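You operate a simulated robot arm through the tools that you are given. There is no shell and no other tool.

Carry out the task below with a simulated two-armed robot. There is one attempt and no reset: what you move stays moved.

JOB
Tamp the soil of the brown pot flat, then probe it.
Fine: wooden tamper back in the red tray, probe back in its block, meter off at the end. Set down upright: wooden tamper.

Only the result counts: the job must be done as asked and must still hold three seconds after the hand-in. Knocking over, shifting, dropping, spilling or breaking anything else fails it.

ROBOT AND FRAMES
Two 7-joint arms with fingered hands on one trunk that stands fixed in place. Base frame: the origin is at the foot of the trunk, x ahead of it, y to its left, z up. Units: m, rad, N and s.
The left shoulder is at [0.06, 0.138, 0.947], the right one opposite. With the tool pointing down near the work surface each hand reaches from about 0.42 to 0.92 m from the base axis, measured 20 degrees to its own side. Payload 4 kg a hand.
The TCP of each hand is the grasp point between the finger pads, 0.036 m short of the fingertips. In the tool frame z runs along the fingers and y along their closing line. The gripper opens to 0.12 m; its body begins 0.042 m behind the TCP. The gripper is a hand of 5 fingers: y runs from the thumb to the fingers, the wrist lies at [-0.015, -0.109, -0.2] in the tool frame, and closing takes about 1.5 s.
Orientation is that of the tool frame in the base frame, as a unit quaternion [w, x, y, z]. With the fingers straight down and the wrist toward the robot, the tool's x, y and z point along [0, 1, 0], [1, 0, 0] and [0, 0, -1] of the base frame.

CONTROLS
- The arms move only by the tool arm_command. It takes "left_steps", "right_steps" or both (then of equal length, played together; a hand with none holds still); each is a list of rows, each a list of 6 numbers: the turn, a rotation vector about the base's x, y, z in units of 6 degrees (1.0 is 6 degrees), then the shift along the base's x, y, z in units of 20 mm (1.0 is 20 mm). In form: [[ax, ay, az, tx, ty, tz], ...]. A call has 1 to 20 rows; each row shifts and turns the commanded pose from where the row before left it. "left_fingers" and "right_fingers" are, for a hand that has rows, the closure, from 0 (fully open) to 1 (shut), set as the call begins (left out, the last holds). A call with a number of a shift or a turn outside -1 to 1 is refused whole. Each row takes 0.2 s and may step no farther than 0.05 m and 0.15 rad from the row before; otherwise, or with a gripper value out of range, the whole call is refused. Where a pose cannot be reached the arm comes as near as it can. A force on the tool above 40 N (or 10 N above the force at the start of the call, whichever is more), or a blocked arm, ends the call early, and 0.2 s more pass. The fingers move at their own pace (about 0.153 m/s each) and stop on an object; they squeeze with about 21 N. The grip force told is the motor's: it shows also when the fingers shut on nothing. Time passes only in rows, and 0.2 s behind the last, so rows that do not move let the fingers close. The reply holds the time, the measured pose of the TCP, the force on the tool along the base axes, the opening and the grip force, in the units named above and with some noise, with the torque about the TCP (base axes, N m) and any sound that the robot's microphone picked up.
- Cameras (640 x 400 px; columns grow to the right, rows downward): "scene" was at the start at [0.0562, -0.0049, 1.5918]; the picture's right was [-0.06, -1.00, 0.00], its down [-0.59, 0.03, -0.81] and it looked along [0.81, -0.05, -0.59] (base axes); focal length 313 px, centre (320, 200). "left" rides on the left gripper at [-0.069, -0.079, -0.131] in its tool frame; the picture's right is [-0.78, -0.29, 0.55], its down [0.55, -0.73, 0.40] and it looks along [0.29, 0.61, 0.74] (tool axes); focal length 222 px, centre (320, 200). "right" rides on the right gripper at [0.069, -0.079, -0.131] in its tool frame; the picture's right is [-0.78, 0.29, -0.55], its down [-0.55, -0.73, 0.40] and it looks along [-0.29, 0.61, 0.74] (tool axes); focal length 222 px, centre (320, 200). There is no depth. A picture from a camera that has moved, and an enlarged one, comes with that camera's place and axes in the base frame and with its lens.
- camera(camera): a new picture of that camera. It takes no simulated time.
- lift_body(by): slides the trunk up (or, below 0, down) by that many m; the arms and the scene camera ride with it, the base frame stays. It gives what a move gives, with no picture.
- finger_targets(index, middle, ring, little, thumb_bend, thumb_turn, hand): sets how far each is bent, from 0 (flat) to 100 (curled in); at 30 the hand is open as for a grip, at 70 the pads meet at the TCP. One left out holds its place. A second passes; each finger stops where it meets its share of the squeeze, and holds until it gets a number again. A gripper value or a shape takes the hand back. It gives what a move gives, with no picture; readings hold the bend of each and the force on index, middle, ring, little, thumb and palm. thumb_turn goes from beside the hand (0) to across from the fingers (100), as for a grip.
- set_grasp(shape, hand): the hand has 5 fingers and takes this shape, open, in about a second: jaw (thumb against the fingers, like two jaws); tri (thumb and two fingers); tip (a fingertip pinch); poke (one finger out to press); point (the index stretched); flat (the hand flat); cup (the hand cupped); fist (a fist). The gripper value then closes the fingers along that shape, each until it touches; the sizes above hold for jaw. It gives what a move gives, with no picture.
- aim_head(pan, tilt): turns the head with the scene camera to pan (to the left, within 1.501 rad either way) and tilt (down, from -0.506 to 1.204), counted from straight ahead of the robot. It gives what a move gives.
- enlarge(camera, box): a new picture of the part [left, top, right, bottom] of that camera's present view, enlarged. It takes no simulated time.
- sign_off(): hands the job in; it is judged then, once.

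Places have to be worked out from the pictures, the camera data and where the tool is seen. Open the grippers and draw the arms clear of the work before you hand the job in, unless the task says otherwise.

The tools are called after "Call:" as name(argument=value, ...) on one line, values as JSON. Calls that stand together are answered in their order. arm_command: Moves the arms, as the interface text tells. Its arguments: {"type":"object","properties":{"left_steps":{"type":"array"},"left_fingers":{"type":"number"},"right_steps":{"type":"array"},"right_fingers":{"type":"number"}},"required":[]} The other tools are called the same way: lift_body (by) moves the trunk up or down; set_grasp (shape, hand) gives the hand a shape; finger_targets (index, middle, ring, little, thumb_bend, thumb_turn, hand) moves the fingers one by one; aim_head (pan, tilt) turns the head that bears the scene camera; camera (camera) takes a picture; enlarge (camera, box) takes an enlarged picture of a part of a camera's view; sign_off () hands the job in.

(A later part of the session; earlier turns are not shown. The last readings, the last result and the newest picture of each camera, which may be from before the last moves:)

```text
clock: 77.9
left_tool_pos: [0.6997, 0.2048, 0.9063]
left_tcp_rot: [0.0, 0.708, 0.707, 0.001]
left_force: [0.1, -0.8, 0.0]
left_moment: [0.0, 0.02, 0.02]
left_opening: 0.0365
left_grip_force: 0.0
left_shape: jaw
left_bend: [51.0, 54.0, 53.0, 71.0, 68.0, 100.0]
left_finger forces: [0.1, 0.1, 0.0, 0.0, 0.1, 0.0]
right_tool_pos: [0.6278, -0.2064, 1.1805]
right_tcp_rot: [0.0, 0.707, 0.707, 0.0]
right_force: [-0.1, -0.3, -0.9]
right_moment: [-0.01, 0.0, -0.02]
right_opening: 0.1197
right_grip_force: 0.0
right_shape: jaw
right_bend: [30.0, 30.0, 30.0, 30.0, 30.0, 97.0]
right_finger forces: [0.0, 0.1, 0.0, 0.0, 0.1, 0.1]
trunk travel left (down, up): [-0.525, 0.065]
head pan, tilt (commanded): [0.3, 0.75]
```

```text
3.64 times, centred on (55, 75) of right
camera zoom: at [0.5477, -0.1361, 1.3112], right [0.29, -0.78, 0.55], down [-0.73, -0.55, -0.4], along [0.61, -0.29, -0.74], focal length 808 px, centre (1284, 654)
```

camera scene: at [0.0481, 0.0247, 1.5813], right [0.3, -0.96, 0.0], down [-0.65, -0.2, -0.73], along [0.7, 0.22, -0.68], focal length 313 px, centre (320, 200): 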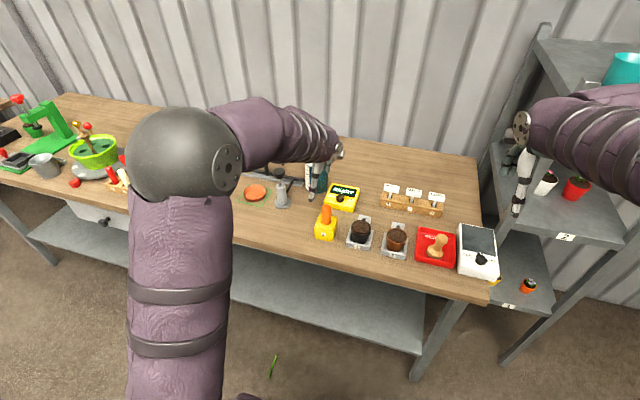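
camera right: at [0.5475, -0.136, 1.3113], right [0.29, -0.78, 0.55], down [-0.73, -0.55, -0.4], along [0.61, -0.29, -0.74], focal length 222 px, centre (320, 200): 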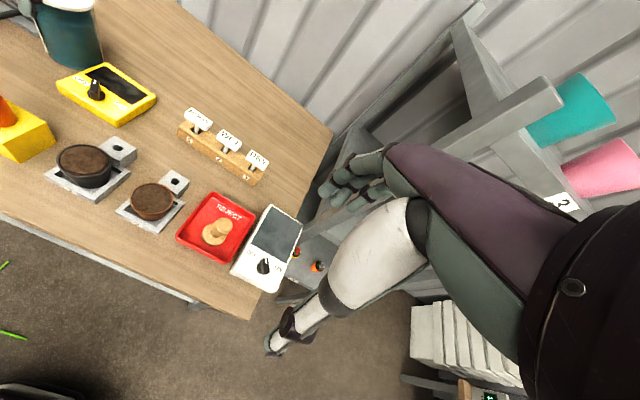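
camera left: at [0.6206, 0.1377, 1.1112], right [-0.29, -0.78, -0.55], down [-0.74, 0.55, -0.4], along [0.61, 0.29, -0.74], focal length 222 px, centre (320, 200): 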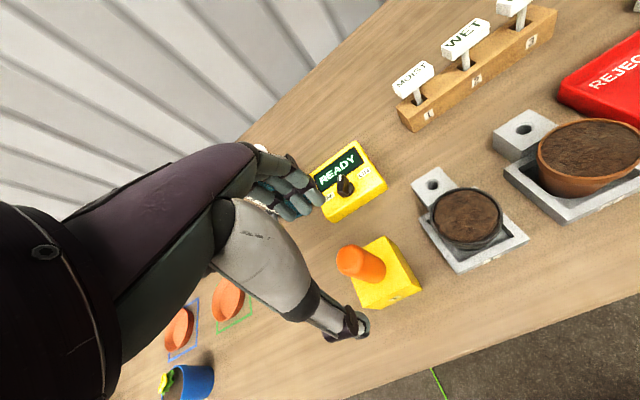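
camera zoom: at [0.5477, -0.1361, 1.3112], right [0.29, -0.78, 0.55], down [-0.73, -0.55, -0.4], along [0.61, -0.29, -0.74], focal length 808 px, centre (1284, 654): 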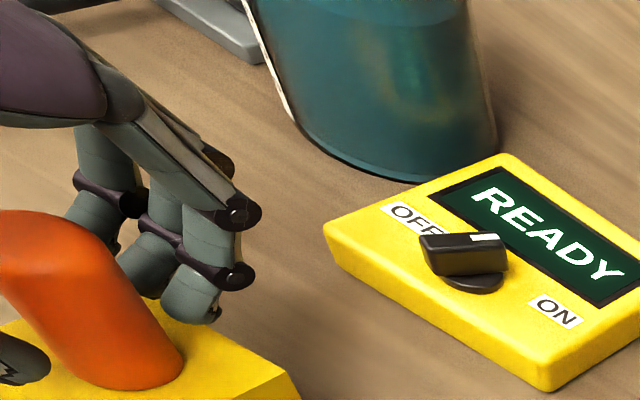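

Call:
arm_command(left_steps=[[0, 0, 0, 0, 0, 0], [0, 0, 0, 0, 0, 0]], left_fingers=0.74)

```text
clock: 78.5
left_tool_pos: [0.6999, 0.2052, 0.906]
left_tcp_rot: [0.0, 0.707, 0.707, 0.0]
left_force: [-0.2, -0.3, -0.4]
left_moment: [-0.02, 0.0, 0.01]
left_opening: 0.0316
left_grip_force: 0.1
left_shape: jaw
left_bend: [54.0, 56.0, 55.0, 71.0, 68.0, 100.0]
left_finger forces: [0.0, 0.0, 0.0, 0.1, 0.1, 0.1]
right_tool_pos: [0.6271, -0.2066, 1.1797]
right_tcp_rot: [0.0, 0.708, 0.707, 0.0]
right_force: [0.2, 0.0, -0.4]
right_moment: [0.01, 0.02, 0.05]
right_opening: 0.1194
right_grip_force: 0.0
right_shape: jaw
right_bend: [30.0, 30.0, 30.0, 30.0, 30.0, 97.0]
right_finger forces: [0.0, 0.0, 0.0, 0.0, 0.0, 0.1]
trunk travel left (down, up): [-0.525, 0.065]
head pan, tilt (commanded): [0.3, 0.75]
```

Still no contact at 31.6 mm. I continue closing a bit.

Call:
arm_command(left_steps=[[0, 0, 0, 0, 0, 0], [0, 0, 0, 0, 0, 0]], left_fingers=0.77)

Call:
enlarge(camera="left", box=[260, 160, 400, 300])

```text
clock: 79.1
left_tool_pos: [0.6998, 0.205, 0.9054]
left_tcp_rot: [0.001, 0.707, 0.707, 0.001]
left_force: [-0.2, -0.2, -0.4]
left_moment: [0.0, -0.01, 0.02]
left_opening: 0.028
left_grip_force: 0.1
left_shape: jaw
left_bend: [55.0, 58.0, 57.0, 71.0, 69.0, 100.0]
left_finger forces: [0.1, 0.1, 0.1, 0.0, 0.1, 0.0]
right_tool_pos: [0.6275, -0.2055, 1.1807]
right_tcp_rot: [0.0, 0.706, 0.708, 0.0]
right_force: [0.4, -0.9, 0.0]
right_moment: [-0.03, 0.0, -0.03]
right_opening: 0.1197
right_grip_force: 0.1
right_shape: jaw
right_bend: [30.0, 30.0, 30.0, 30.0, 30.0, 97.0]
right_finger forces: [0.1, 0.0, 0.1, 0.0, 0.1, 0.0]
trunk travel left (down, up): [-0.525, 0.065]
head pan, tilt (commanded): [0.3, 0.75]
```

```text
2.86 times, centred on (330, 230) of left
camera zoom: at [0.6203, 0.1373, 1.0375], right [-0.29, -0.78, -0.55], down [-0.73, 0.55, -0.4], along [0.61, 0.29, -0.74], focal length 635 px, centre (291, 114)
```

zoom: 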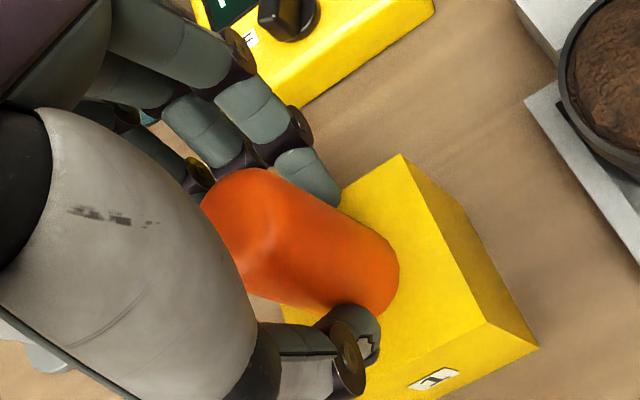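

Call:
arm_command(left_steps=[[0, 0, 0, 0, 0, 0], [0, 0, 0, 0, 0, 0]], left_fingers=0.79)

```text
clock: 79.7
left_tool_pos: [0.6994, 0.2044, 0.9056]
left_tcp_rot: [0.0, 0.707, 0.707, 0.0]
left_force: [-1.0, 0.3, -1.0]
left_moment: [0.0, -0.02, -0.03]
left_opening: 0.0218
left_grip_force: 20.6
left_shape: jaw
left_bend: [57.0, 61.0, 66.0, 70.0, 70.0, 100.0]
left_finger forces: [11.0, 6.6, 0.1, 0.0, 17.8, 0.1]
right_tool_pos: [0.6267, -0.2056, 1.1789]
right_tcp_rot: [0.0, 0.707, 0.707, 0.0]
right_force: [0.0, 0.3, 0.2]
right_moment: [0.01, 0.02, -0.02]
right_opening: 0.1197
right_grip_force: 0.0
right_shape: jaw
right_bend: [30.0, 30.0, 30.0, 30.0, 30.0, 97.0]
right_finger forces: [0.0, 0.1, 0.0, 0.0, 0.1, 0.1]
trunk travel left (down, up): [-0.525, 0.065]
head pan, tilt (commanded): [0.3, 0.75]
```

The grip has taken hold (index 11, middle 6.6, thumb 17.8 N). I check whether the block or probe shifted.

Call:
enlarge(camera="left", box=[260, 160, 400, 300])

Call:
enlarge(camera="right", box=[0, 20, 110, 130])

```text
2.86 times, centred on (330, 230) of left
camera zoom: at [0.6203, 0.1373, 1.0375], right [-0.29, -0.78, -0.55], down [-0.73, 0.55, -0.4], along [0.61, 0.29, -0.74], focal length 635 px, centre (291, 114)
```

zoom: 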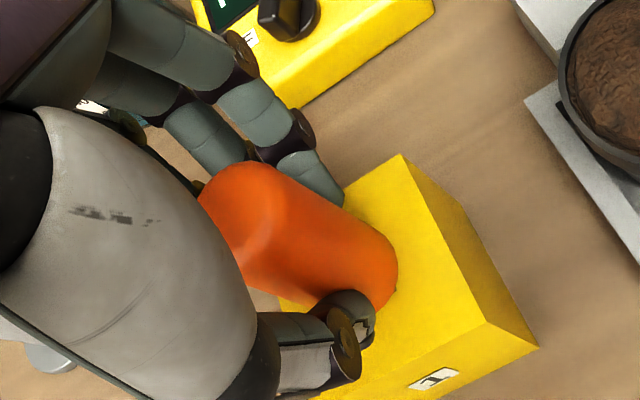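

```text
3.64 times, centred on (55, 75) of right
camera zoom: at [0.5477, -0.1361, 1.3112], right [0.29, -0.78, 0.55], down [-0.73, -0.55, -0.4], along [0.61, -0.29, -0.74], focal length 808 px, centre (1284, 654)
```

zoom: 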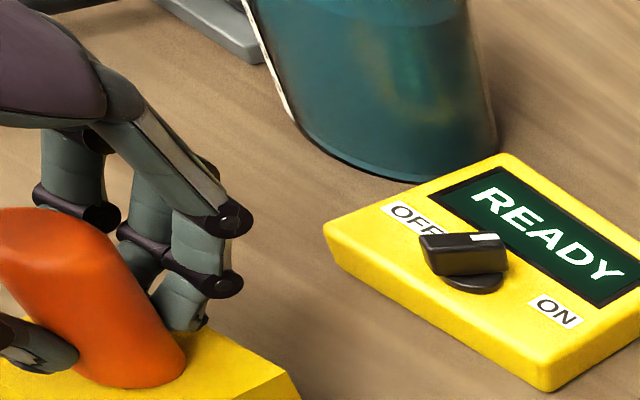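

The block did not move. I now pull the probe straight up slowly, keeping the grip closed.

Call:
arm_command(left_steps=[[0, 0, 0, 0, 0, 0], [0, 0, 0, 0, 0, 0.2], [0, 0, 0, 0, 0, 0.3], [0, 0, 0, 0, 0, 0.4], [0, 0, 0, 0, 0, 0.5], [0, 0, 0, 0, 0, 0.6], [0, 0, 0, 0, 0, 0]], left_fingers=1.0)

Call:
enlarge(camera="right", box=[0, 0, 130, 130])

Call:
camera(camera="left")

```text
clock: 81.3
left_tool_pos: [0.6999, 0.205, 0.9466]
left_tcp_rot: [0.001, 0.707, 0.707, 0.0]
left_force: [0.2, -0.1, -0.5]
left_moment: [0.01, 0.01, 0.0]
left_opening: 0.0224
left_grip_force: 20.8
left_shape: jaw
left_bend: [57.0, 61.0, 66.0, 70.0, 70.0, 100.0]
left_finger forces: [11.0, 6.6, 0.0, 0.0, 17.8, 0.0]
right_tool_pos: [0.6271, -0.2056, 1.1801]
right_tcp_rot: [0.0, 0.707, 0.707, 0.0]
right_force: [-0.9, -0.3, -0.2]
right_moment: [-0.02, 0.0, -0.02]
right_opening: 0.1196
right_grip_force: 0.0
right_shape: jaw
right_bend: [30.0, 30.0, 30.0, 30.0, 30.0, 97.0]
right_finger forces: [0.0, 0.1, 0.0, 0.0, 0.0, 0.1]
trunk travel left (down, up): [-0.525, 0.065]
head pan, tilt (commanded): [0.3, 0.75]
```

```text
3.08 times, centred on (65, 65) of right
camera zoom: at [0.5479, -0.1361, 1.3111], right [0.29, -0.78, 0.55], down [-0.73, -0.55, -0.4], along [0.61, -0.29, -0.74], focal length 684 px, centre (1105, 615)
```

zoom: 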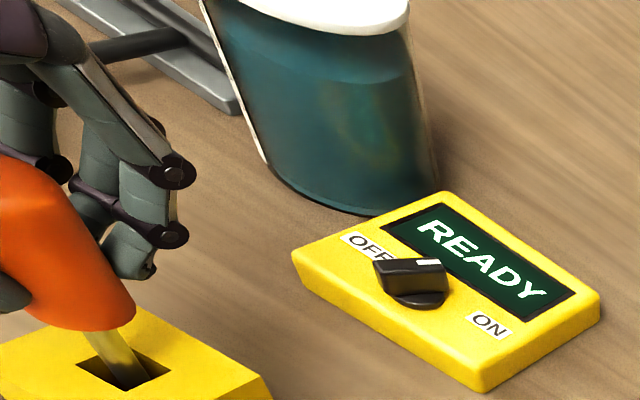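

```text
taken
camera left: at [0.6202, 0.1367, 1.0779], right [-0.29, -0.78, -0.55], down [-0.73, 0.55, -0.4], along [0.61, 0.29, -0.74], focal length 222 px, centre (320, 200)
```

left: 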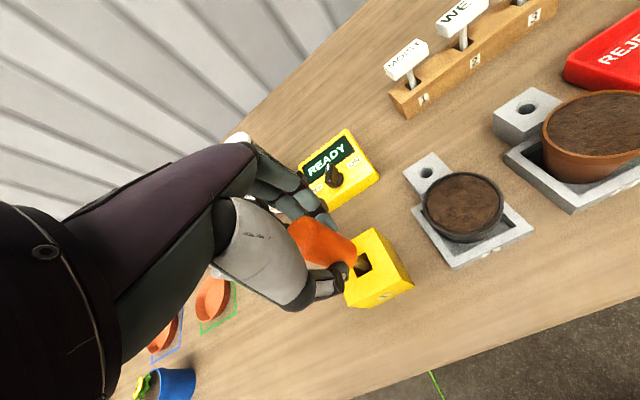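

The stem slides out of a roomy square hole. I continue up 40 mm more to clear it.

Call:
arm_command(left_steps=[[0, 0, 0, 0, 0, 0.5], [0, 0, 0, 0, 0, 0.5], [0, 0, 0, 0, 0, 0.5], [0, 0, 0, 0, 0, 0.5], [0, 0, 0, 0, 0, 0]])

Call:
enlarge(camera="right", box=[0, 0, 130, 130])

Call:
camera(camera="left")

Call:
enlarge(camera="scene", box=[290, 150, 370, 250])

```text
clock: 82.5
left_tool_pos: [0.7007, 0.2056, 0.9859]
left_tcp_rot: [0.0, 0.707, 0.707, 0.0]
left_force: [-0.5, -0.1, -0.2]
left_moment: [-0.01, 0.01, -0.01]
left_opening: 0.0219
left_grip_force: 20.9
left_shape: jaw
left_bend: [57.0, 61.0, 66.0, 70.0, 70.0, 100.0]
left_finger forces: [11.0, 6.5, 0.0, 0.0, 17.7, 0.0]
right_tool_pos: [0.6273, -0.2072, 1.1794]
right_tcp_rot: [0.0, 0.707, 0.707, 0.0]
right_force: [0.5, -0.3, 0.2]
right_moment: [-0.03, 0.01, 0.02]
right_opening: 0.1198
right_grip_force: 0.1
right_shape: jaw
right_bend: [30.0, 30.0, 30.0, 30.0, 30.0, 97.0]
right_finger forces: [0.1, 0.0, 0.0, 0.0, 0.1, 0.0]
trunk travel left (down, up): [-0.525, 0.065]
head pan, tilt (commanded): [0.3, 0.75]
```

```text
3.08 times, centred on (65, 65) of right
camera zoom: at [0.5478, -0.1361, 1.3111], right [0.29, -0.78, 0.55], down [-0.73, -0.55, -0.4], along [0.61, -0.29, -0.74], focal length 684 px, centre (1105, 615)
```

zoom: 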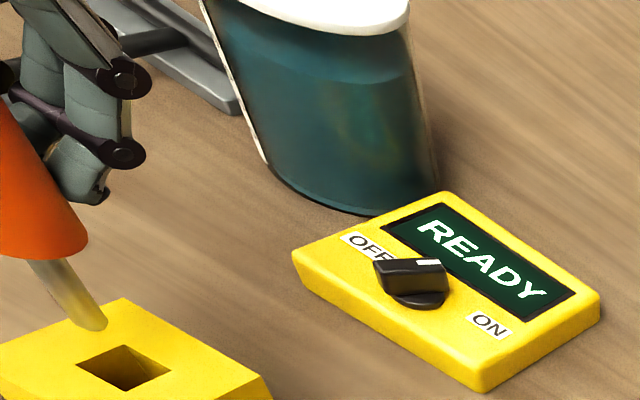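

```text
taken
camera left: at [0.6205, 0.1371, 1.1176], right [-0.29, -0.78, -0.55], down [-0.73, 0.55, -0.4], along [0.61, 0.29, -0.74], focal length 222 px, centre (320, 200)
```

left: 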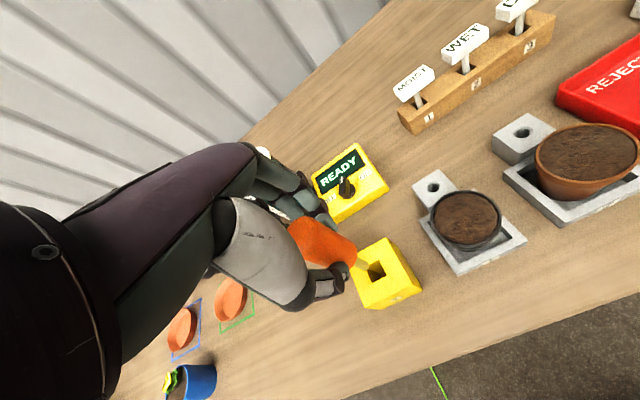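

```text
4.00 times, centred on (330, 200) of scene
camera zoom: at [0.0482, 0.0247, 1.5813], right [0.3, -0.96, 0.0], down [-0.65, -0.2, -0.73], along [0.7, 0.22, -0.68], focal length 1250 px, centre (280, 200)
```

zoom: 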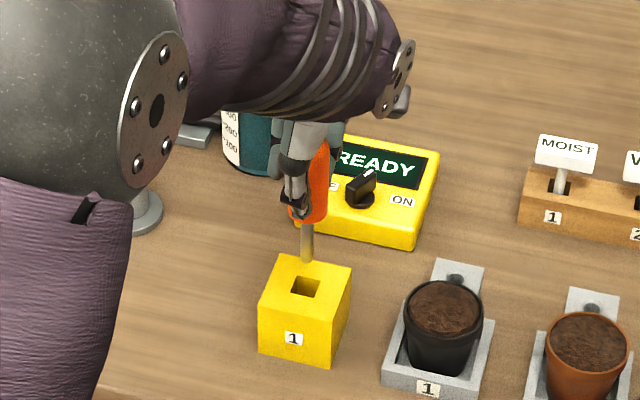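

The probe is free: stem about 48 mm long, its tip ~0.10 m below the TCP, block undisturbed. I raise it another 45 mm and carry it across to above the brown pot.

Call:
arm_command(left_steps=[[0, 0, 0, 0, 0, 0.6], [0, 0, 0, 0, 0, 0.8], [0, 0, 0, 0, -0.2, 0.8], [0, 0, 0, 0, -0.5, 0], [0, 0, 0, 0, -0.9, 0], [0, 0, 0, 0, -0.9, 0], [0, 0, 0, 0.1, -0.9, 0], [0, 0, 0, 0, -0.9, 0], [0, 0, 0, 0.1, -0.9, 0], [0, 0, 0, 0, -0.9, 0], [0, 0, 0, 0, -0.9, 0], [0, 0, 0, 0, -0.9, 0], [0, 0, 0, 0, -0.9, 0], [0, 0, 0, 0, -0.9, 0], [0, 0, 0, 0, -0.8, 0], [0, 0, 0, 0, -0.5, 0], [0, 0, 0, 0, 0, 0]])

Call:
camera(camera="right")

Call:
camera(camera="left")

Call:
camera(camera="scene")

```text
clock: 86.1
left_tool_pos: [0.7036, -0.0137, 1.0308]
left_tcp_rot: [0.0, 0.707, 0.707, 0.001]
left_force: [0.1, 0.1, -0.8]
left_moment: [-0.01, -0.04, 0.0]
left_opening: 0.0221
left_grip_force: 20.9
left_shape: jaw
left_bend: [57.0, 61.0, 66.0, 70.0, 70.0, 100.0]
left_finger forces: [11.0, 6.6, 0.0, 0.0, 17.6, 0.1]
right_tool_pos: [0.626, -0.2062, 1.1795]
right_tcp_rot: [0.0, 0.707, 0.707, 0.0]
right_force: [0.0, -0.1, -0.5]
right_moment: [0.01, 0.0, 0.01]
right_opening: 0.1202
right_grip_force: 0.0
right_shape: jaw
right_bend: [30.0, 30.0, 30.0, 30.0, 30.0, 97.0]
right_finger forces: [0.0, 0.0, 0.0, 0.0, 0.0, 0.0]
trunk travel left (down, up): [-0.525, 0.065]
head pan, tilt (commanded): [0.3, 0.75]
```

```text
taken
camera right: at [0.5477, -0.1361, 1.3112], right [0.29, -0.78, 0.55], down [-0.73, -0.55, -0.4], along [0.61, -0.29, -0.74], focal length 222 px, centre (320, 200)
```

right: 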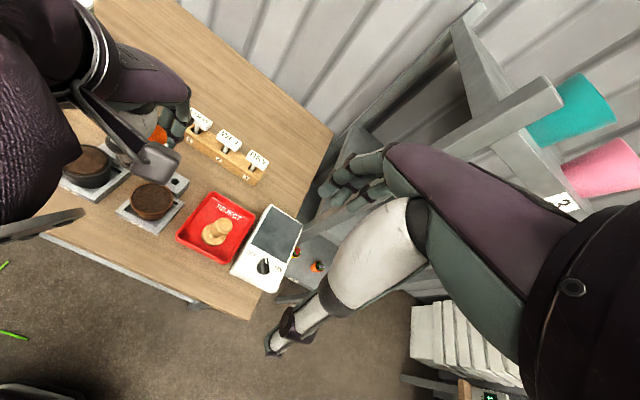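

```text
taken
camera left: at [0.6243, -0.0827, 1.1622], right [-0.29, -0.79, -0.55], down [-0.74, 0.55, -0.4], along [0.61, 0.29, -0.74], focal length 222 px, centre (320, 200)
```

left: 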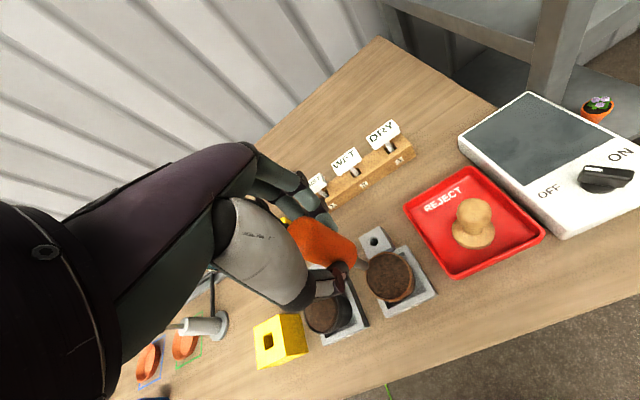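

```text
taken
camera scene: at [0.0481, 0.0247, 1.5813], right [0.3, -0.96, 0.0], down [-0.65, -0.2, -0.73], along [0.7, 0.22, -0.68], focal length 313 px, centre (320, 200)
```

scene: 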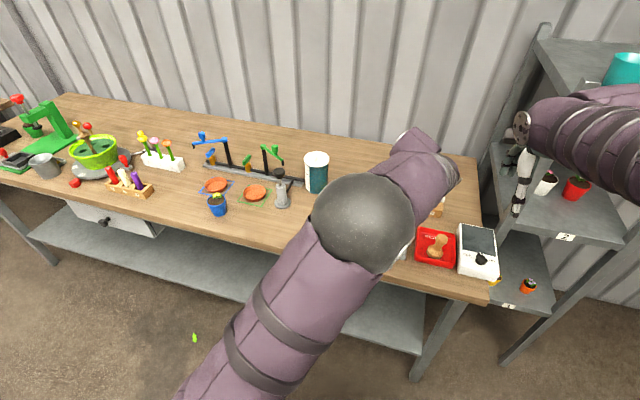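

I enlarge to locate the stem tip relative to the brown pot.

Call:
enlarge(camera="left", box=[290, 200, 450, 330])

Call:
enlarge(camera="right", box=[80, 90, 220, 240])

```text
3.08 times, centred on (370, 265) of left
camera zoom: at [0.6243, -0.0827, 1.1622], right [-0.29, -0.79, -0.55], down [-0.74, 0.55, -0.4], along [0.61, 0.29, -0.74], focal length 684 px, centre (166, 0)
```

zoom: 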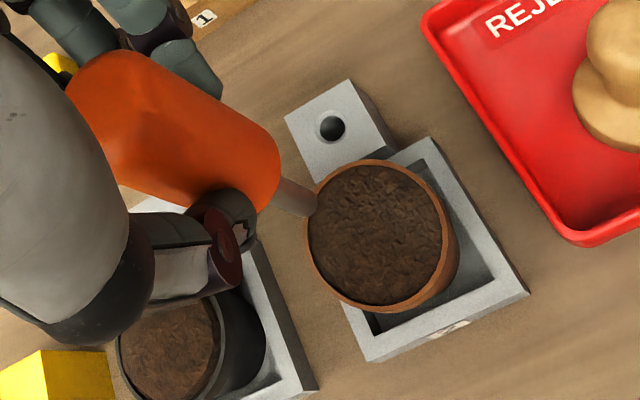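

```text
2.67 times, centred on (150, 165) of right
camera zoom: at [0.5477, -0.1361, 1.3112], right [0.29, -0.78, 0.55], down [-0.73, -0.55, -0.4], along [0.61, -0.29, -0.74], focal length 592 px, centre (773, 293)
```

zoom: 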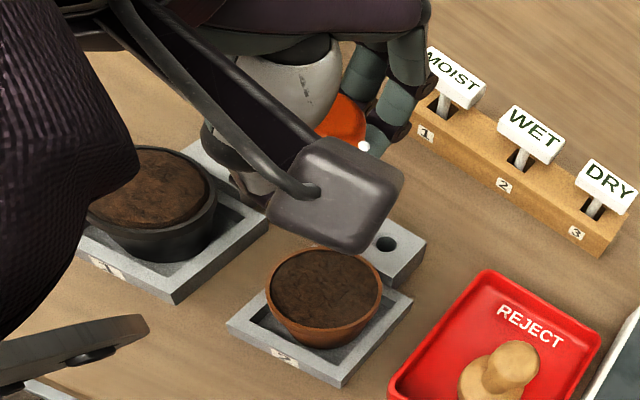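

Stem tip is at about (0.703, -0.014), close to the pot centre (0.700, -0.015). I lower 50 mm toward the soil, nudging x by -2 mm, then look.

Call:
arm_command(left_steps=[[0, 0, 0, -0.1, 0, -0.4], [0, 0, 0, 0, 0, -0.7], [0, 0, 0, 0, 0, -0.7], [0, 0, 0, 0, 0, -0.7], [0, 0, 0, 0, 0, 0]])

Call:
enlarge(camera="left", box=[290, 200, 450, 330])

Call:
camera(camera="scene")

Call:
camera(camera="right")

```text
clock: 87.3
left_tool_pos: [0.7013, -0.0153, 0.9805]
left_tcp_rot: [0.001, 0.707, 0.707, 0.0]
left_force: [0.8, -0.5, 0.1]
left_moment: [-0.02, 0.01, -0.02]
left_opening: 0.022
left_grip_force: 21.1
left_shape: jaw
left_bend: [57.0, 61.0, 66.0, 70.0, 70.0, 100.0]
left_finger forces: [11.0, 6.6, 0.1, 0.1, 17.7, 0.0]
right_tool_pos: [0.6267, -0.2076, 1.1801]
right_tcp_rot: [0.0, 0.707, 0.707, 0.001]
right_force: [0.3, 0.3, -1.1]
right_moment: [0.0, -0.02, 0.0]
right_opening: 0.1199
right_grip_force: 0.1
right_shape: jaw
right_bend: [30.0, 30.0, 30.0, 30.0, 30.0, 97.0]
right_finger forces: [0.1, 0.0, 0.1, 0.1, 0.0, 0.0]
trunk travel left (down, up): [-0.525, 0.065]
head pan, tilt (commanded): [0.3, 0.75]
```

```text
3.08 times, centred on (370, 265) of left
camera zoom: at [0.6225, -0.0831, 1.1118], right [-0.29, -0.78, -0.55], down [-0.73, 0.55, -0.4], along [0.61, 0.29, -0.74], focal length 684 px, centre (166, 0)
```

zoom: 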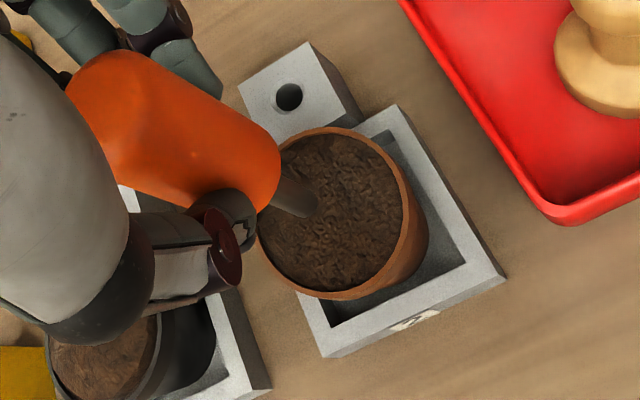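

```text
taken
camera scene: at [0.048, 0.0247, 1.5814], right [0.3, -0.96, 0.0], down [-0.65, -0.2, -0.73], along [0.7, 0.22, -0.68], focal length 313 px, centre (320, 200)
```

scene: 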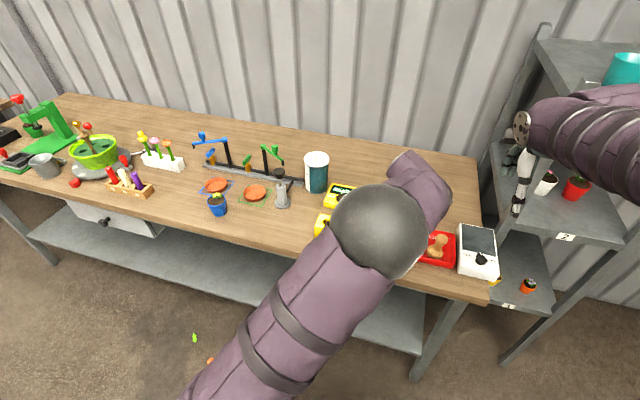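

```text
taken
camera right: at [0.5477, -0.1361, 1.3112], right [0.29, -0.78, 0.55], down [-0.73, -0.55, -0.4], along [0.61, -0.29, -0.74], focal length 222 px, centre (320, 200)
```

right: 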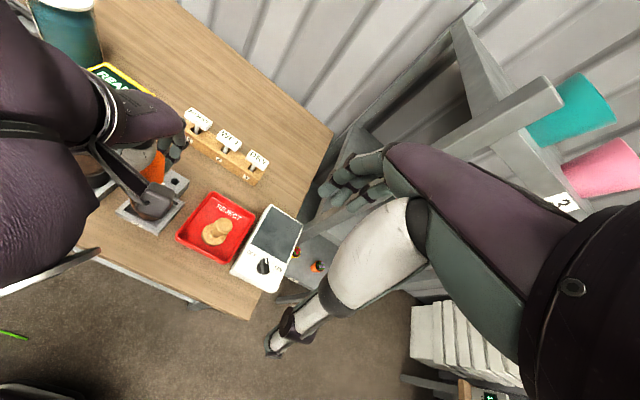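

The tip is centred over the soil, and the meter is coming into view. I lower 26 mm so that the tip enters the soil, watching forces.

Call:
arm_command(left_steps=[[0, 0, 0, 0, 0, -0.4], [0, 0, 0, 0, 0, -0.3], [0, 0, 0, 0, 0, -0.2], [0, 0, 0, 0, 0, -0.2], [0, 0, 0, 0, 0, -0.2], [0, 0, 0, 0, 0, 0]])

Call:
enlarge(camera="left", box=[290, 200, 450, 330])

Call:
enlarge(camera="scene", box=[290, 140, 390, 240])

Call:
enlarge(camera="right", box=[20, 30, 220, 230])

```text
clock: 88.7
left_tool_pos: [0.702, -0.0173, 0.9595]
left_tcp_rot: [0.003, 0.707, 0.708, 0.002]
left_force: [-2.3, 1.0, 26.4]
left_moment: [0.01, 0.01, 0.02]
left_opening: 0.0242
left_grip_force: 21.3
left_shape: jaw
left_bend: [57.0, 61.0, 66.0, 70.0, 71.0, 100.0]
left_finger forces: [13.0, 9.1, 0.1, 0.1, 23.7, 0.0]
right_tool_pos: [0.624, -0.2072, 1.1814]
right_tcp_rot: [0.001, 0.707, 0.707, 0.001]
right_force: [-0.8, 1.2, -0.6]
right_moment: [0.03, -0.02, 0.02]
right_opening: 0.1196
right_grip_force: 0.1
right_shape: jaw
right_bend: [30.0, 30.0, 30.0, 30.0, 30.0, 97.0]
right_finger forces: [0.0, 0.1, 0.0, 0.0, 0.0, 0.0]
trunk travel left (down, up): [-0.525, 0.065]
head pan, tilt (commanded): [0.3, 0.75]
```

```text
3.08 times, centred on (370, 265) of left
camera zoom: at [0.6214, -0.0828, 1.0895], right [-0.29, -0.79, -0.55], down [-0.73, 0.55, -0.4], along [0.62, 0.28, -0.73], focal length 684 px, centre (166, 0)
```

zoom: 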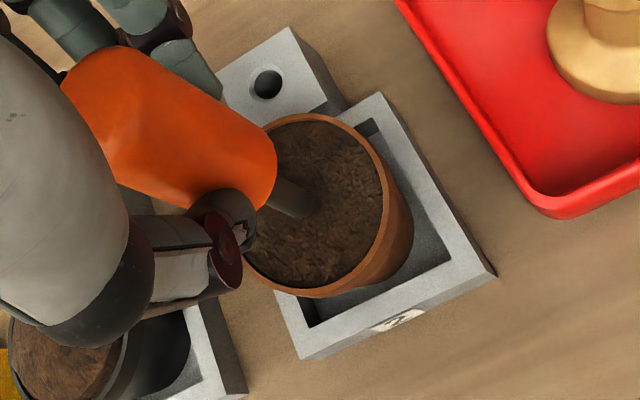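

```text
4.00 times, centred on (340, 190) of scene
camera zoom: at [0.0454, 0.0248, 1.5818], right [0.3, -0.96, 0.0], down [-0.65, -0.2, -0.73], along [0.7, 0.22, -0.68], focal length 1250 px, centre (240, 240)
```

zoom: 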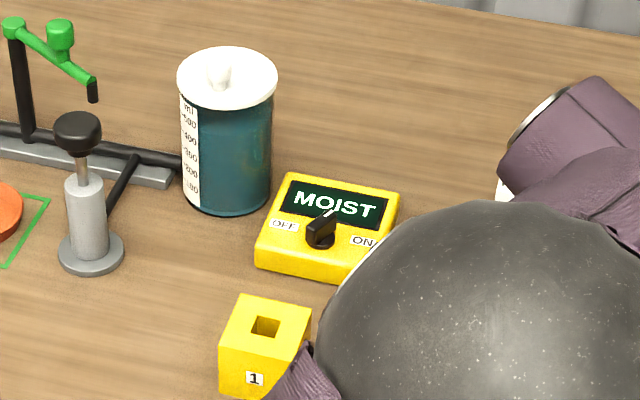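

```text
2.00 times, centred on (120, 130) of right
camera zoom: at [0.5455, -0.136, 1.3125], right [0.29, -0.78, 0.55], down [-0.73, -0.55, -0.4], along [0.61, -0.29, -0.74], focal length 444 px, centre (720, 340)
```

zoom: 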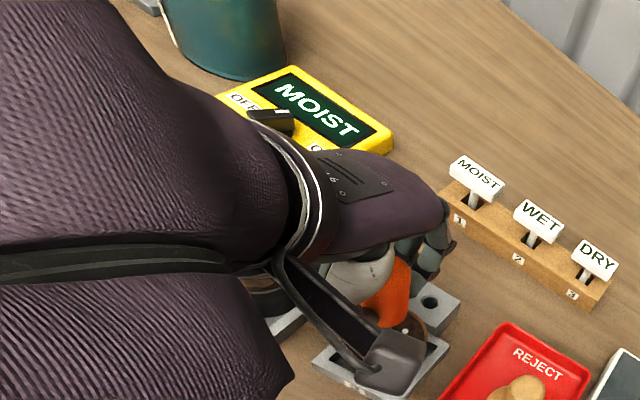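

The meter now reads MOIST: the probe is sensing the brown pot's soil (26 N at the tip). I hold still for a second to let the reading settle.

Call:
arm_command(left_steps=[[0, 0, 0, 0, 0, 0.05], [0, 0, 0, 0, 0, 0], [0, 0, 0, 0, 0, 0], [0, 0, 0, 0, 0, 0], [0, 0, 0, 0, 0, 0], [0, 0, 0, 0, 0, 0]])

Call:
enlarge(camera="scene", box=[290, 140, 390, 240])

Call:
enlarge(camera="left", box=[320, 200, 420, 300])

```text
clock: 90.1
left_tool_pos: [0.7001, -0.0158, 0.9575]
left_tcp_rot: [0.001, 0.707, 0.707, 0.001]
left_force: [-0.2, 1.0, 31.6]
left_moment: [0.04, -0.09, 0.02]
left_opening: 0.0253
left_grip_force: 21.0
left_shape: jaw
left_bend: [57.0, 61.0, 66.0, 70.0, 71.0, 100.0]
left_finger forces: [14.5, 9.6, 0.0, 0.1, 24.0, 0.0]
right_tool_pos: [0.6246, -0.2067, 1.1814]
right_tcp_rot: [0.001, 0.708, 0.707, 0.001]
right_force: [-0.3, -0.1, 1.1]
right_moment: [0.04, -0.01, 0.01]
right_opening: 0.1195
right_grip_force: 0.0
right_shape: jaw
right_bend: [30.0, 30.0, 30.0, 30.0, 30.0, 97.0]
right_finger forces: [0.0, 0.0, 0.0, 0.0, 0.0, 0.0]
trunk travel left (down, up): [-0.525, 0.065]
head pan, tilt (commanded): [0.3, 0.75]
```

```text
4.00 times, centred on (340, 190) of scene
camera zoom: at [0.0451, 0.0248, 1.5815], right [0.3, -0.96, 0.0], down [-0.65, -0.2, -0.73], along [0.7, 0.22, -0.68], focal length 1250 px, centre (240, 240)
```

zoom: 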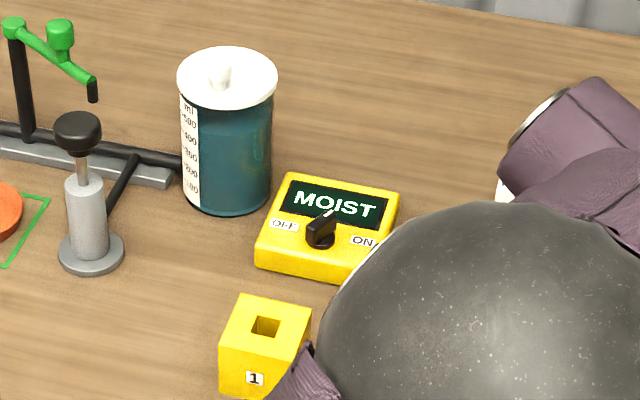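

```text
4.00 times, centred on (370, 250) of left
camera zoom: at [0.6208, -0.083, 1.0889], right [-0.29, -0.79, -0.55], down [-0.73, 0.55, -0.4], along [0.62, 0.29, -0.73], focal length 888 px, centre (120, 0)
```

zoom: 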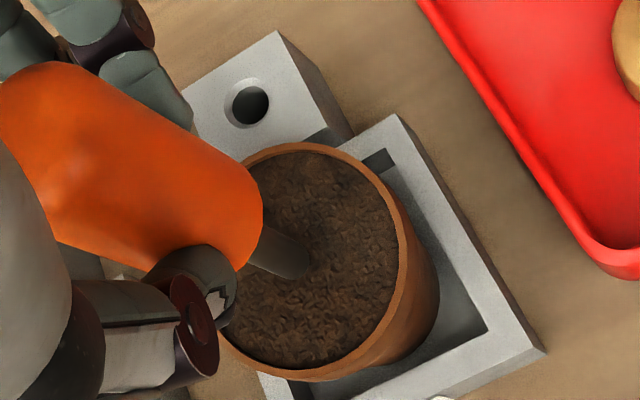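

Reading stays at MOIST. I withdraw the probe straight up by ~75 mm.

Call:
arm_command(left_steps=[[0, 0, 0, 0, 0, 0.2], [0, 0, 0, 0, 0, 0.3], [0, 0, 0, 0, 0, 0.5], [0, 0, 0, 0, 0, 0.8], [0, 0, 0, 0, 0, 0.8], [0, 0, 0, 0, 0, 0.8], [0, 0, 0, 0, 0, 0.5], [0, 0, 0, 0, 0, 0]])

Call:
enlarge(camera="left", box=[290, 200, 450, 330])

Call:
enlarge(camera="scene", box=[290, 140, 390, 240])

```text
clock: 91.9
left_tool_pos: [0.7019, -0.0156, 1.0335]
left_tcp_rot: [0.001, 0.707, 0.707, 0.0]
left_force: [-0.2, -0.1, -0.9]
left_moment: [0.02, 0.01, 0.0]
left_opening: 0.023
left_grip_force: 21.0
left_shape: jaw
left_bend: [57.0, 61.0, 66.0, 70.0, 71.0, 100.0]
left_finger forces: [11.5, 6.7, 0.1, 0.1, 18.0, 0.1]
right_tool_pos: [0.6268, -0.2067, 1.1804]
right_tcp_rot: [0.001, 0.707, 0.707, 0.001]
right_force: [-0.8, 0.1, 0.5]
right_moment: [0.01, -0.03, 0.0]
right_opening: 0.1198
right_grip_force: 0.0
right_shape: jaw
right_bend: [30.0, 30.0, 30.0, 30.0, 30.0, 97.0]
right_finger forces: [0.0, 0.0, 0.0, 0.0, 0.1, 0.0]
trunk travel left (down, up): [-0.525, 0.065]
head pan, tilt (commanded): [0.3, 0.75]
```

```text
3.08 times, centred on (370, 265) of left
camera zoom: at [0.6225, -0.0831, 1.1649], right [-0.29, -0.78, -0.55], down [-0.74, 0.55, -0.4], along [0.61, 0.29, -0.74], focal length 684 px, centre (166, 0)
```

zoom: 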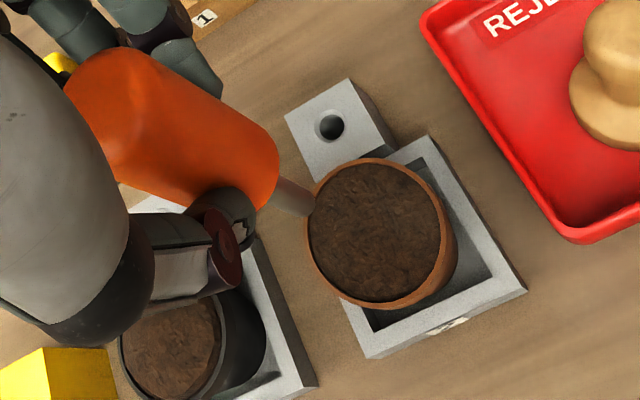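

```text
4.00 times, centred on (340, 190) of scene
camera zoom: at [0.0482, 0.0246, 1.5813], right [0.3, -0.96, 0.0], down [-0.65, -0.2, -0.73], along [0.7, 0.22, -0.68], focal length 1250 px, centre (240, 240)
```

zoom: 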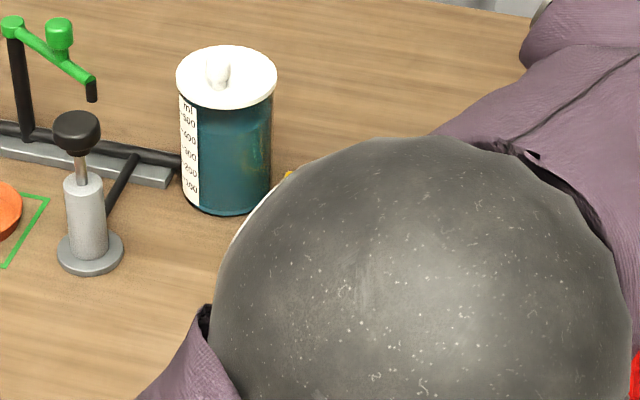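

Soil and pot are undisturbed. I carry the probe back over its block.

Call:
arm_command(left_steps=[[0, 0, 0, 0, 0.5, 0], [0, 0, 0, 0, 0.8, 0], [0, 0, 0, 0, 0.9, 0], [0, 0, 0, -0.05, 0.9, 0], [0, 0, 0, 0, 0.9, 0], [0, 0, 0, 0, 0.9, 0], [0, 0, 0, -0.05, 0.9, 0], [0, 0, 0, 0, 0.9, 0], [0, 0, 0, 0, 0.9, 0], [0, 0, 0, 0, 0.9, 0], [0, 0, 0, 0, 0.9, 0], [0, 0, 0, 0, 0.8, 0], [0, 0, 0, 0, 0.5, 0], [0, 0, 0, 0, 0.3, -0.4], [0, 0, 0, 0, 0, -0.6], [0, 0, 0, 0, 0, -0.5], [0, 0, 0, 0, 0, 0]])

Call:
enlarge(camera="left", box=[280, 200, 440, 330])

Call:
enlarge(camera="scene", box=[290, 150, 370, 250])

Call:
enlarge(camera="right", box=[0, 0, 130, 130])

```text
clock: 95.5
left_tool_pos: [0.6998, 0.2047, 1.0018]
left_tcp_rot: [0.0, 0.707, 0.707, 0.0]
left_force: [-0.8, 0.6, -0.6]
left_moment: [0.02, 0.0, 0.02]
left_opening: 0.0232
left_grip_force: 20.9
left_shape: jaw
left_bend: [57.0, 61.0, 66.0, 70.0, 71.0, 100.0]
left_finger forces: [11.5, 6.7, 0.1, 0.0, 17.9, 0.0]
right_tool_pos: [0.6277, -0.2071, 1.1793]
right_tcp_rot: [0.0, 0.707, 0.707, -0.001]
right_force: [0.3, -0.4, 0.0]
right_moment: [0.01, -0.01, 0.0]
right_opening: 0.1195
right_grip_force: 0.1
right_shape: jaw
right_bend: [30.0, 30.0, 30.0, 30.0, 30.0, 97.0]
right_finger forces: [0.1, 0.0, 0.1, 0.1, 0.1, 0.1]
trunk travel left (down, up): [-0.525, 0.065]
head pan, tilt (commanded): [0.3, 0.75]
```

```text
3.08 times, centred on (360, 265) of left
camera zoom: at [0.6203, 0.1373, 1.1338], right [-0.29, -0.78, -0.55], down [-0.73, 0.55, -0.4], along [0.61, 0.29, -0.74], focal length 684 px, centre (197, 0)
```

zoom: 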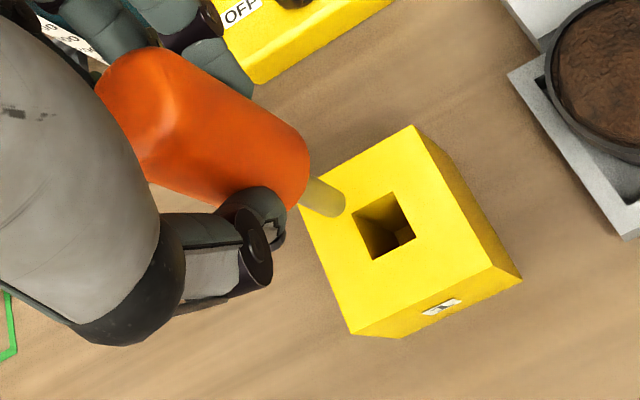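

```text
4.00 times, centred on (330, 200) of scene
camera zoom: at [0.0481, 0.0247, 1.5813], right [0.3, -0.96, 0.0], down [-0.65, -0.2, -0.73], along [0.7, 0.22, -0.68], focal length 1250 px, centre (280, 200)
```

zoom: 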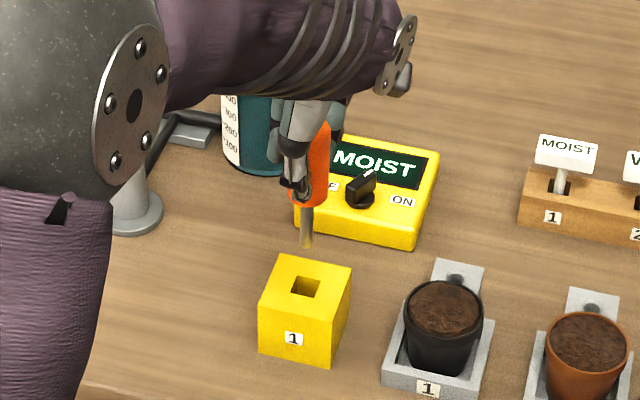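

```text
3.08 times, centred on (65, 65) of right
camera zoom: at [0.5477, -0.1361, 1.3112], right [0.29, -0.78, 0.55], down [-0.73, -0.55, -0.4], along [0.61, -0.29, -0.74], focal length 684 px, centre (1105, 615)
```

zoom: 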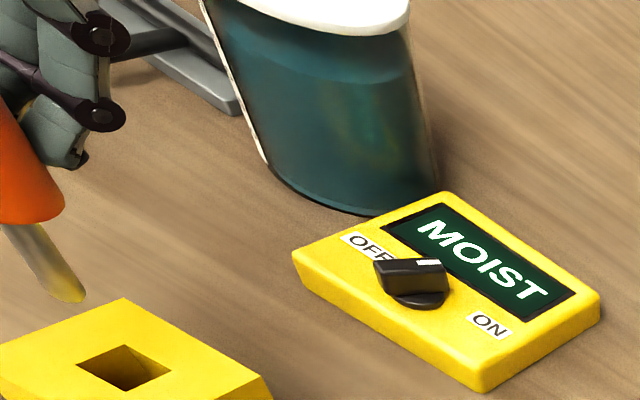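

Meter keeps MOIST. The stem tip is within ~2 mm of the hole centre, so I lower 45 mm with a 2 mm correction and check entry.

Call:
arm_command(left_steps=[[0, 0, 0, -0.1, -0.05, -0.4], [0, 0, 0, 0, 0, -0.5], [0, 0, 0, 0, 0, -0.5], [0, 0, 0, 0, 0, -0.5], [0, 0, 0, 0, 0, -0.35], [0, 0, 0, 0, 0, 0]])

Call:
enlarge(camera="left", box=[280, 200, 440, 330])

Call:
enlarge(camera="scene", box=[290, 150, 370, 250])

Call:
enlarge(camera="right", box=[0, 20, 110, 130])

```text
clock: 96.9
left_tool_pos: [0.6986, 0.2027, 0.9578]
left_tcp_rot: [-0.001, 0.707, 0.707, 0.0]
left_force: [-0.2, 0.1, 0.3]
left_moment: [-0.01, -0.04, 0.01]
left_opening: 0.0229
left_grip_force: 20.6
left_shape: jaw
left_bend: [57.0, 61.0, 66.0, 70.0, 71.0, 100.0]
left_finger forces: [11.6, 6.8, 0.1, 0.0, 17.9, 0.0]
right_tool_pos: [0.6272, -0.2072, 1.1799]
right_tcp_rot: [0.0, 0.707, 0.707, 0.0]
right_force: [0.7, -0.1, 0.4]
right_moment: [0.01, -0.02, 0.0]
right_opening: 0.1199
right_grip_force: 0.0
right_shape: jaw
right_bend: [30.0, 30.0, 30.0, 30.0, 30.0, 97.0]
right_finger forces: [0.1, 0.1, 0.1, 0.0, 0.0, 0.1]
trunk travel left (down, up): [-0.525, 0.065]
head pan, tilt (commanded): [0.3, 0.75]
```

```text
3.08 times, centred on (360, 265) of left
camera zoom: at [0.6188, 0.1363, 1.089], right [-0.29, -0.79, -0.55], down [-0.73, 0.55, -0.4], along [0.61, 0.29, -0.74], focal length 684 px, centre (197, 0)
```

zoom: 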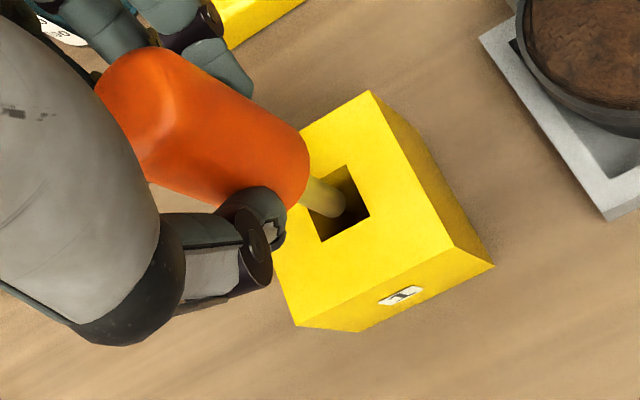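

```text
4.00 times, centred on (330, 200) of scene
camera zoom: at [0.0481, 0.0247, 1.5813], right [0.3, -0.96, 0.0], down [-0.65, -0.2, -0.73], along [0.7, 0.22, -0.68], focal length 1250 px, centre (280, 200)
```

zoom: 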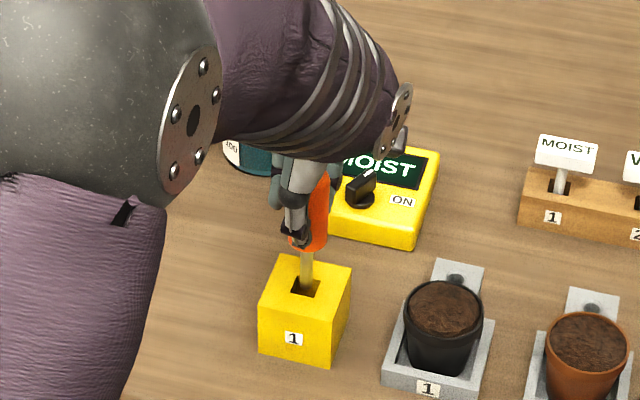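

```text
3.64 times, centred on (55, 75) of right
camera zoom: at [0.5477, -0.1361, 1.3112], right [0.29, -0.78, 0.55], down [-0.73, -0.55, -0.4], along [0.61, -0.29, -0.74], focal length 808 px, centre (1284, 654)
```

zoom: 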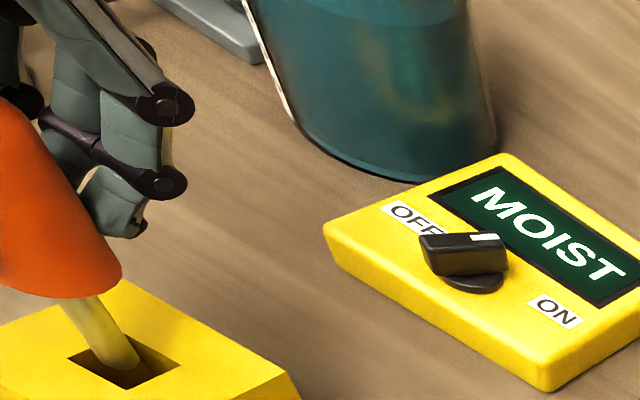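

The stem tip is inside the hole, near its centre. I continue lowering 32 mm.

Call:
arm_command(left_steps=[[0, 0, 0, 0, 0, -0.4], [0, 0, 0, 0, 0, -0.4], [0, 0, 0, 0, 0, -0.4], [0, 0, 0, 0, 0, -0.4], [0, 0, 0, 0, 0, 0]])

Call:
enlarge(camera="left", box=[280, 200, 440, 330])

Call:
enlarge(camera="right", box=[0, 20, 110, 130])

```text
clock: 98.1
left_tool_pos: [0.6983, 0.2046, 0.9256]
left_tcp_rot: [0.0, 0.707, 0.707, 0.0]
left_force: [0.5, -0.3, -0.6]
left_moment: [-0.02, -0.03, 0.0]
left_opening: 0.0229
left_grip_force: 20.9
left_shape: jaw
left_bend: [57.0, 61.0, 66.0, 70.0, 71.0, 100.0]
left_finger forces: [11.6, 6.8, 0.0, 0.0, 17.9, 0.0]
right_tool_pos: [0.6269, -0.2063, 1.1806]
right_tcp_rot: [0.0, 0.707, 0.707, 0.0]
right_force: [0.8, -0.5, 0.0]
right_moment: [-0.03, 0.01, 0.02]
right_opening: 0.1196
right_grip_force: 0.0
right_shape: jaw
right_bend: [30.0, 30.0, 30.0, 30.0, 30.0, 97.0]
right_finger forces: [0.1, 0.0, 0.1, 0.1, 0.0, 0.0]
trunk travel left (down, up): [-0.525, 0.065]
head pan, tilt (commanded): [0.3, 0.75]
```

```text
3.08 times, centred on (360, 265) of left
camera zoom: at [0.6188, 0.1364, 1.057], right [-0.29, -0.79, -0.55], down [-0.74, 0.55, -0.4], along [0.61, 0.29, -0.74], focal length 684 px, centre (197, 0)
```

zoom: 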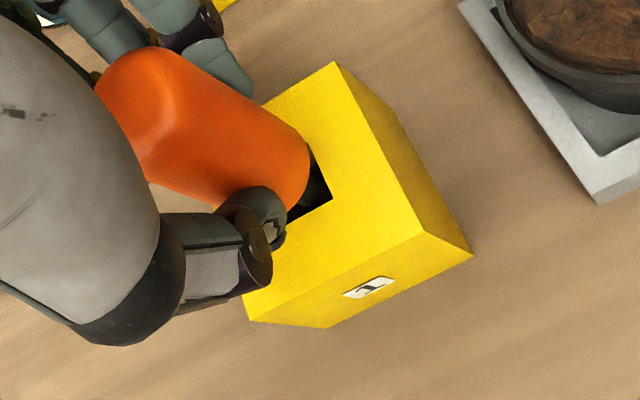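

```text
3.64 times, centred on (55, 75) of right
camera zoom: at [0.5477, -0.1361, 1.3112], right [0.29, -0.78, 0.55], down [-0.73, -0.55, -0.4], along [0.61, -0.29, -0.74], focal length 808 px, centre (1284, 654)
```

zoom: 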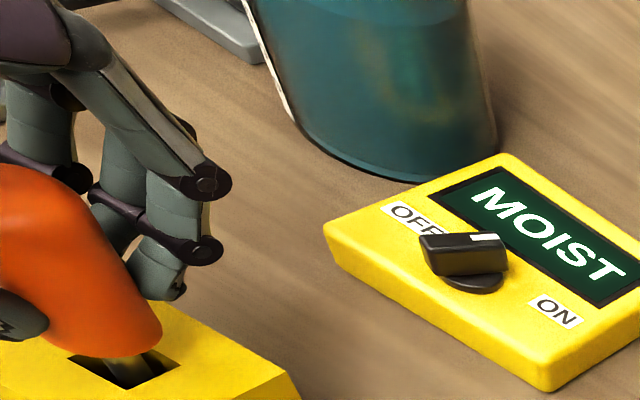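

No contact yet. I lower the last ~20 mm in small steps, reading the force.

Call:
arm_command(left_steps=[[0, 0, 0, 0, 0, -0.2], [0, 0, 0, 0, 0, -0.2], [0, 0, 0, 0, 0, -0.2], [0, 0, 0, 0, 0, -0.15], [0, 0, 0, 0, 0, 0]])

Call:
arm_command(left_steps=[[0, 0, 0, 0, 0, -0.1], [0, 0, 0, 0, 0, 0]])

Call:
arm_command(left_steps=[[0, 0, 0, 0, 0, -0.1], [0, 0, 0, 0, 0, 0]])

```text
clock: 99.3
left_tool_pos: [0.6976, 0.2045, 0.911]
left_tcp_rot: [0.0, 0.707, 0.707, -0.001]
left_force: [-0.1, -0.4, -0.7]
left_moment: [0.01, 0.02, -0.01]
left_opening: 0.0225
left_grip_force: 20.8
left_shape: jaw
left_bend: [57.0, 61.0, 66.0, 70.0, 71.0, 100.0]
left_finger forces: [11.5, 6.8, 0.0, 0.0, 17.9, 0.1]
right_tool_pos: [0.6278, -0.2059, 1.1798]
right_tcp_rot: [0.0, 0.707, 0.707, 0.0]
right_force: [-0.6, -0.3, 0.1]
right_moment: [-0.01, 0.02, 0.05]
right_opening: 0.1197
right_grip_force: 0.1
right_shape: jaw
right_bend: [30.0, 30.0, 30.0, 30.0, 30.0, 97.0]
right_finger forces: [0.1, 0.1, 0.0, 0.0, 0.0, 0.0]
trunk travel left (down, up): [-0.525, 0.065]
head pan, tilt (commanded): [0.3, 0.75]
```

```text
clock: 99.9
left_tool_pos: [0.6988, 0.2043, 0.9085]
left_tcp_rot: [0.0, 0.707, 0.707, 0.0]
left_force: [0.4, 0.5, -0.4]
left_moment: [-0.01, 0.0, 0.01]
left_opening: 0.0227
left_grip_force: 21.3
left_shape: jaw
left_bend: [57.0, 61.0, 66.0, 70.0, 71.0, 100.0]
left_finger forces: [11.6, 6.8, 0.0, 0.0, 17.9, 0.1]
right_tool_pos: [0.6268, -0.2064, 1.1797]
right_tcp_rot: [0.0, 0.706, 0.708, 0.0]
right_force: [0.3, -1.4, -0.2]
right_moment: [0.0, 0.0, 0.0]
right_opening: 0.1195
right_grip_force: 0.1
right_shape: jaw
right_bend: [30.0, 30.0, 30.0, 30.0, 30.0, 97.0]
right_finger forces: [0.1, 0.2, 0.0, 0.0, 0.0, 0.0]
trunk travel left (down, up): [-0.525, 0.065]
head pan, tilt (commanded): [0.3, 0.75]
```

```text
clock: 100.5
left_tool_pos: [0.6972, 0.2044, 0.9067]
left_tcp_rot: [0.0, 0.707, 0.707, 0.0]
left_force: [0.1, 0.0, -1.0]
left_moment: [0.0, -0.02, -0.01]
left_opening: 0.0229
left_grip_force: 21.1
left_shape: jaw
left_bend: [57.0, 61.0, 66.0, 70.0, 71.0, 100.0]
left_finger forces: [11.6, 6.7, 0.0, 0.0, 17.9, 0.0]
right_tool_pos: [0.6265, -0.2064, 1.1801]
right_tcp_rot: [0.0, 0.707, 0.707, 0.0]
right_force: [0.6, 0.6, 0.1]
right_moment: [0.0, 0.03, 0.02]
right_opening: 0.1195
right_grip_force: 0.2
right_shape: jaw
right_bend: [30.0, 30.0, 30.0, 30.0, 30.0, 97.0]
right_finger forces: [0.1, 0.0, 0.0, 0.1, 0.0, 0.1]
trunk travel left (down, up): [-0.525, 0.065]
head pan, tilt (commanded): [0.3, 0.75]
```

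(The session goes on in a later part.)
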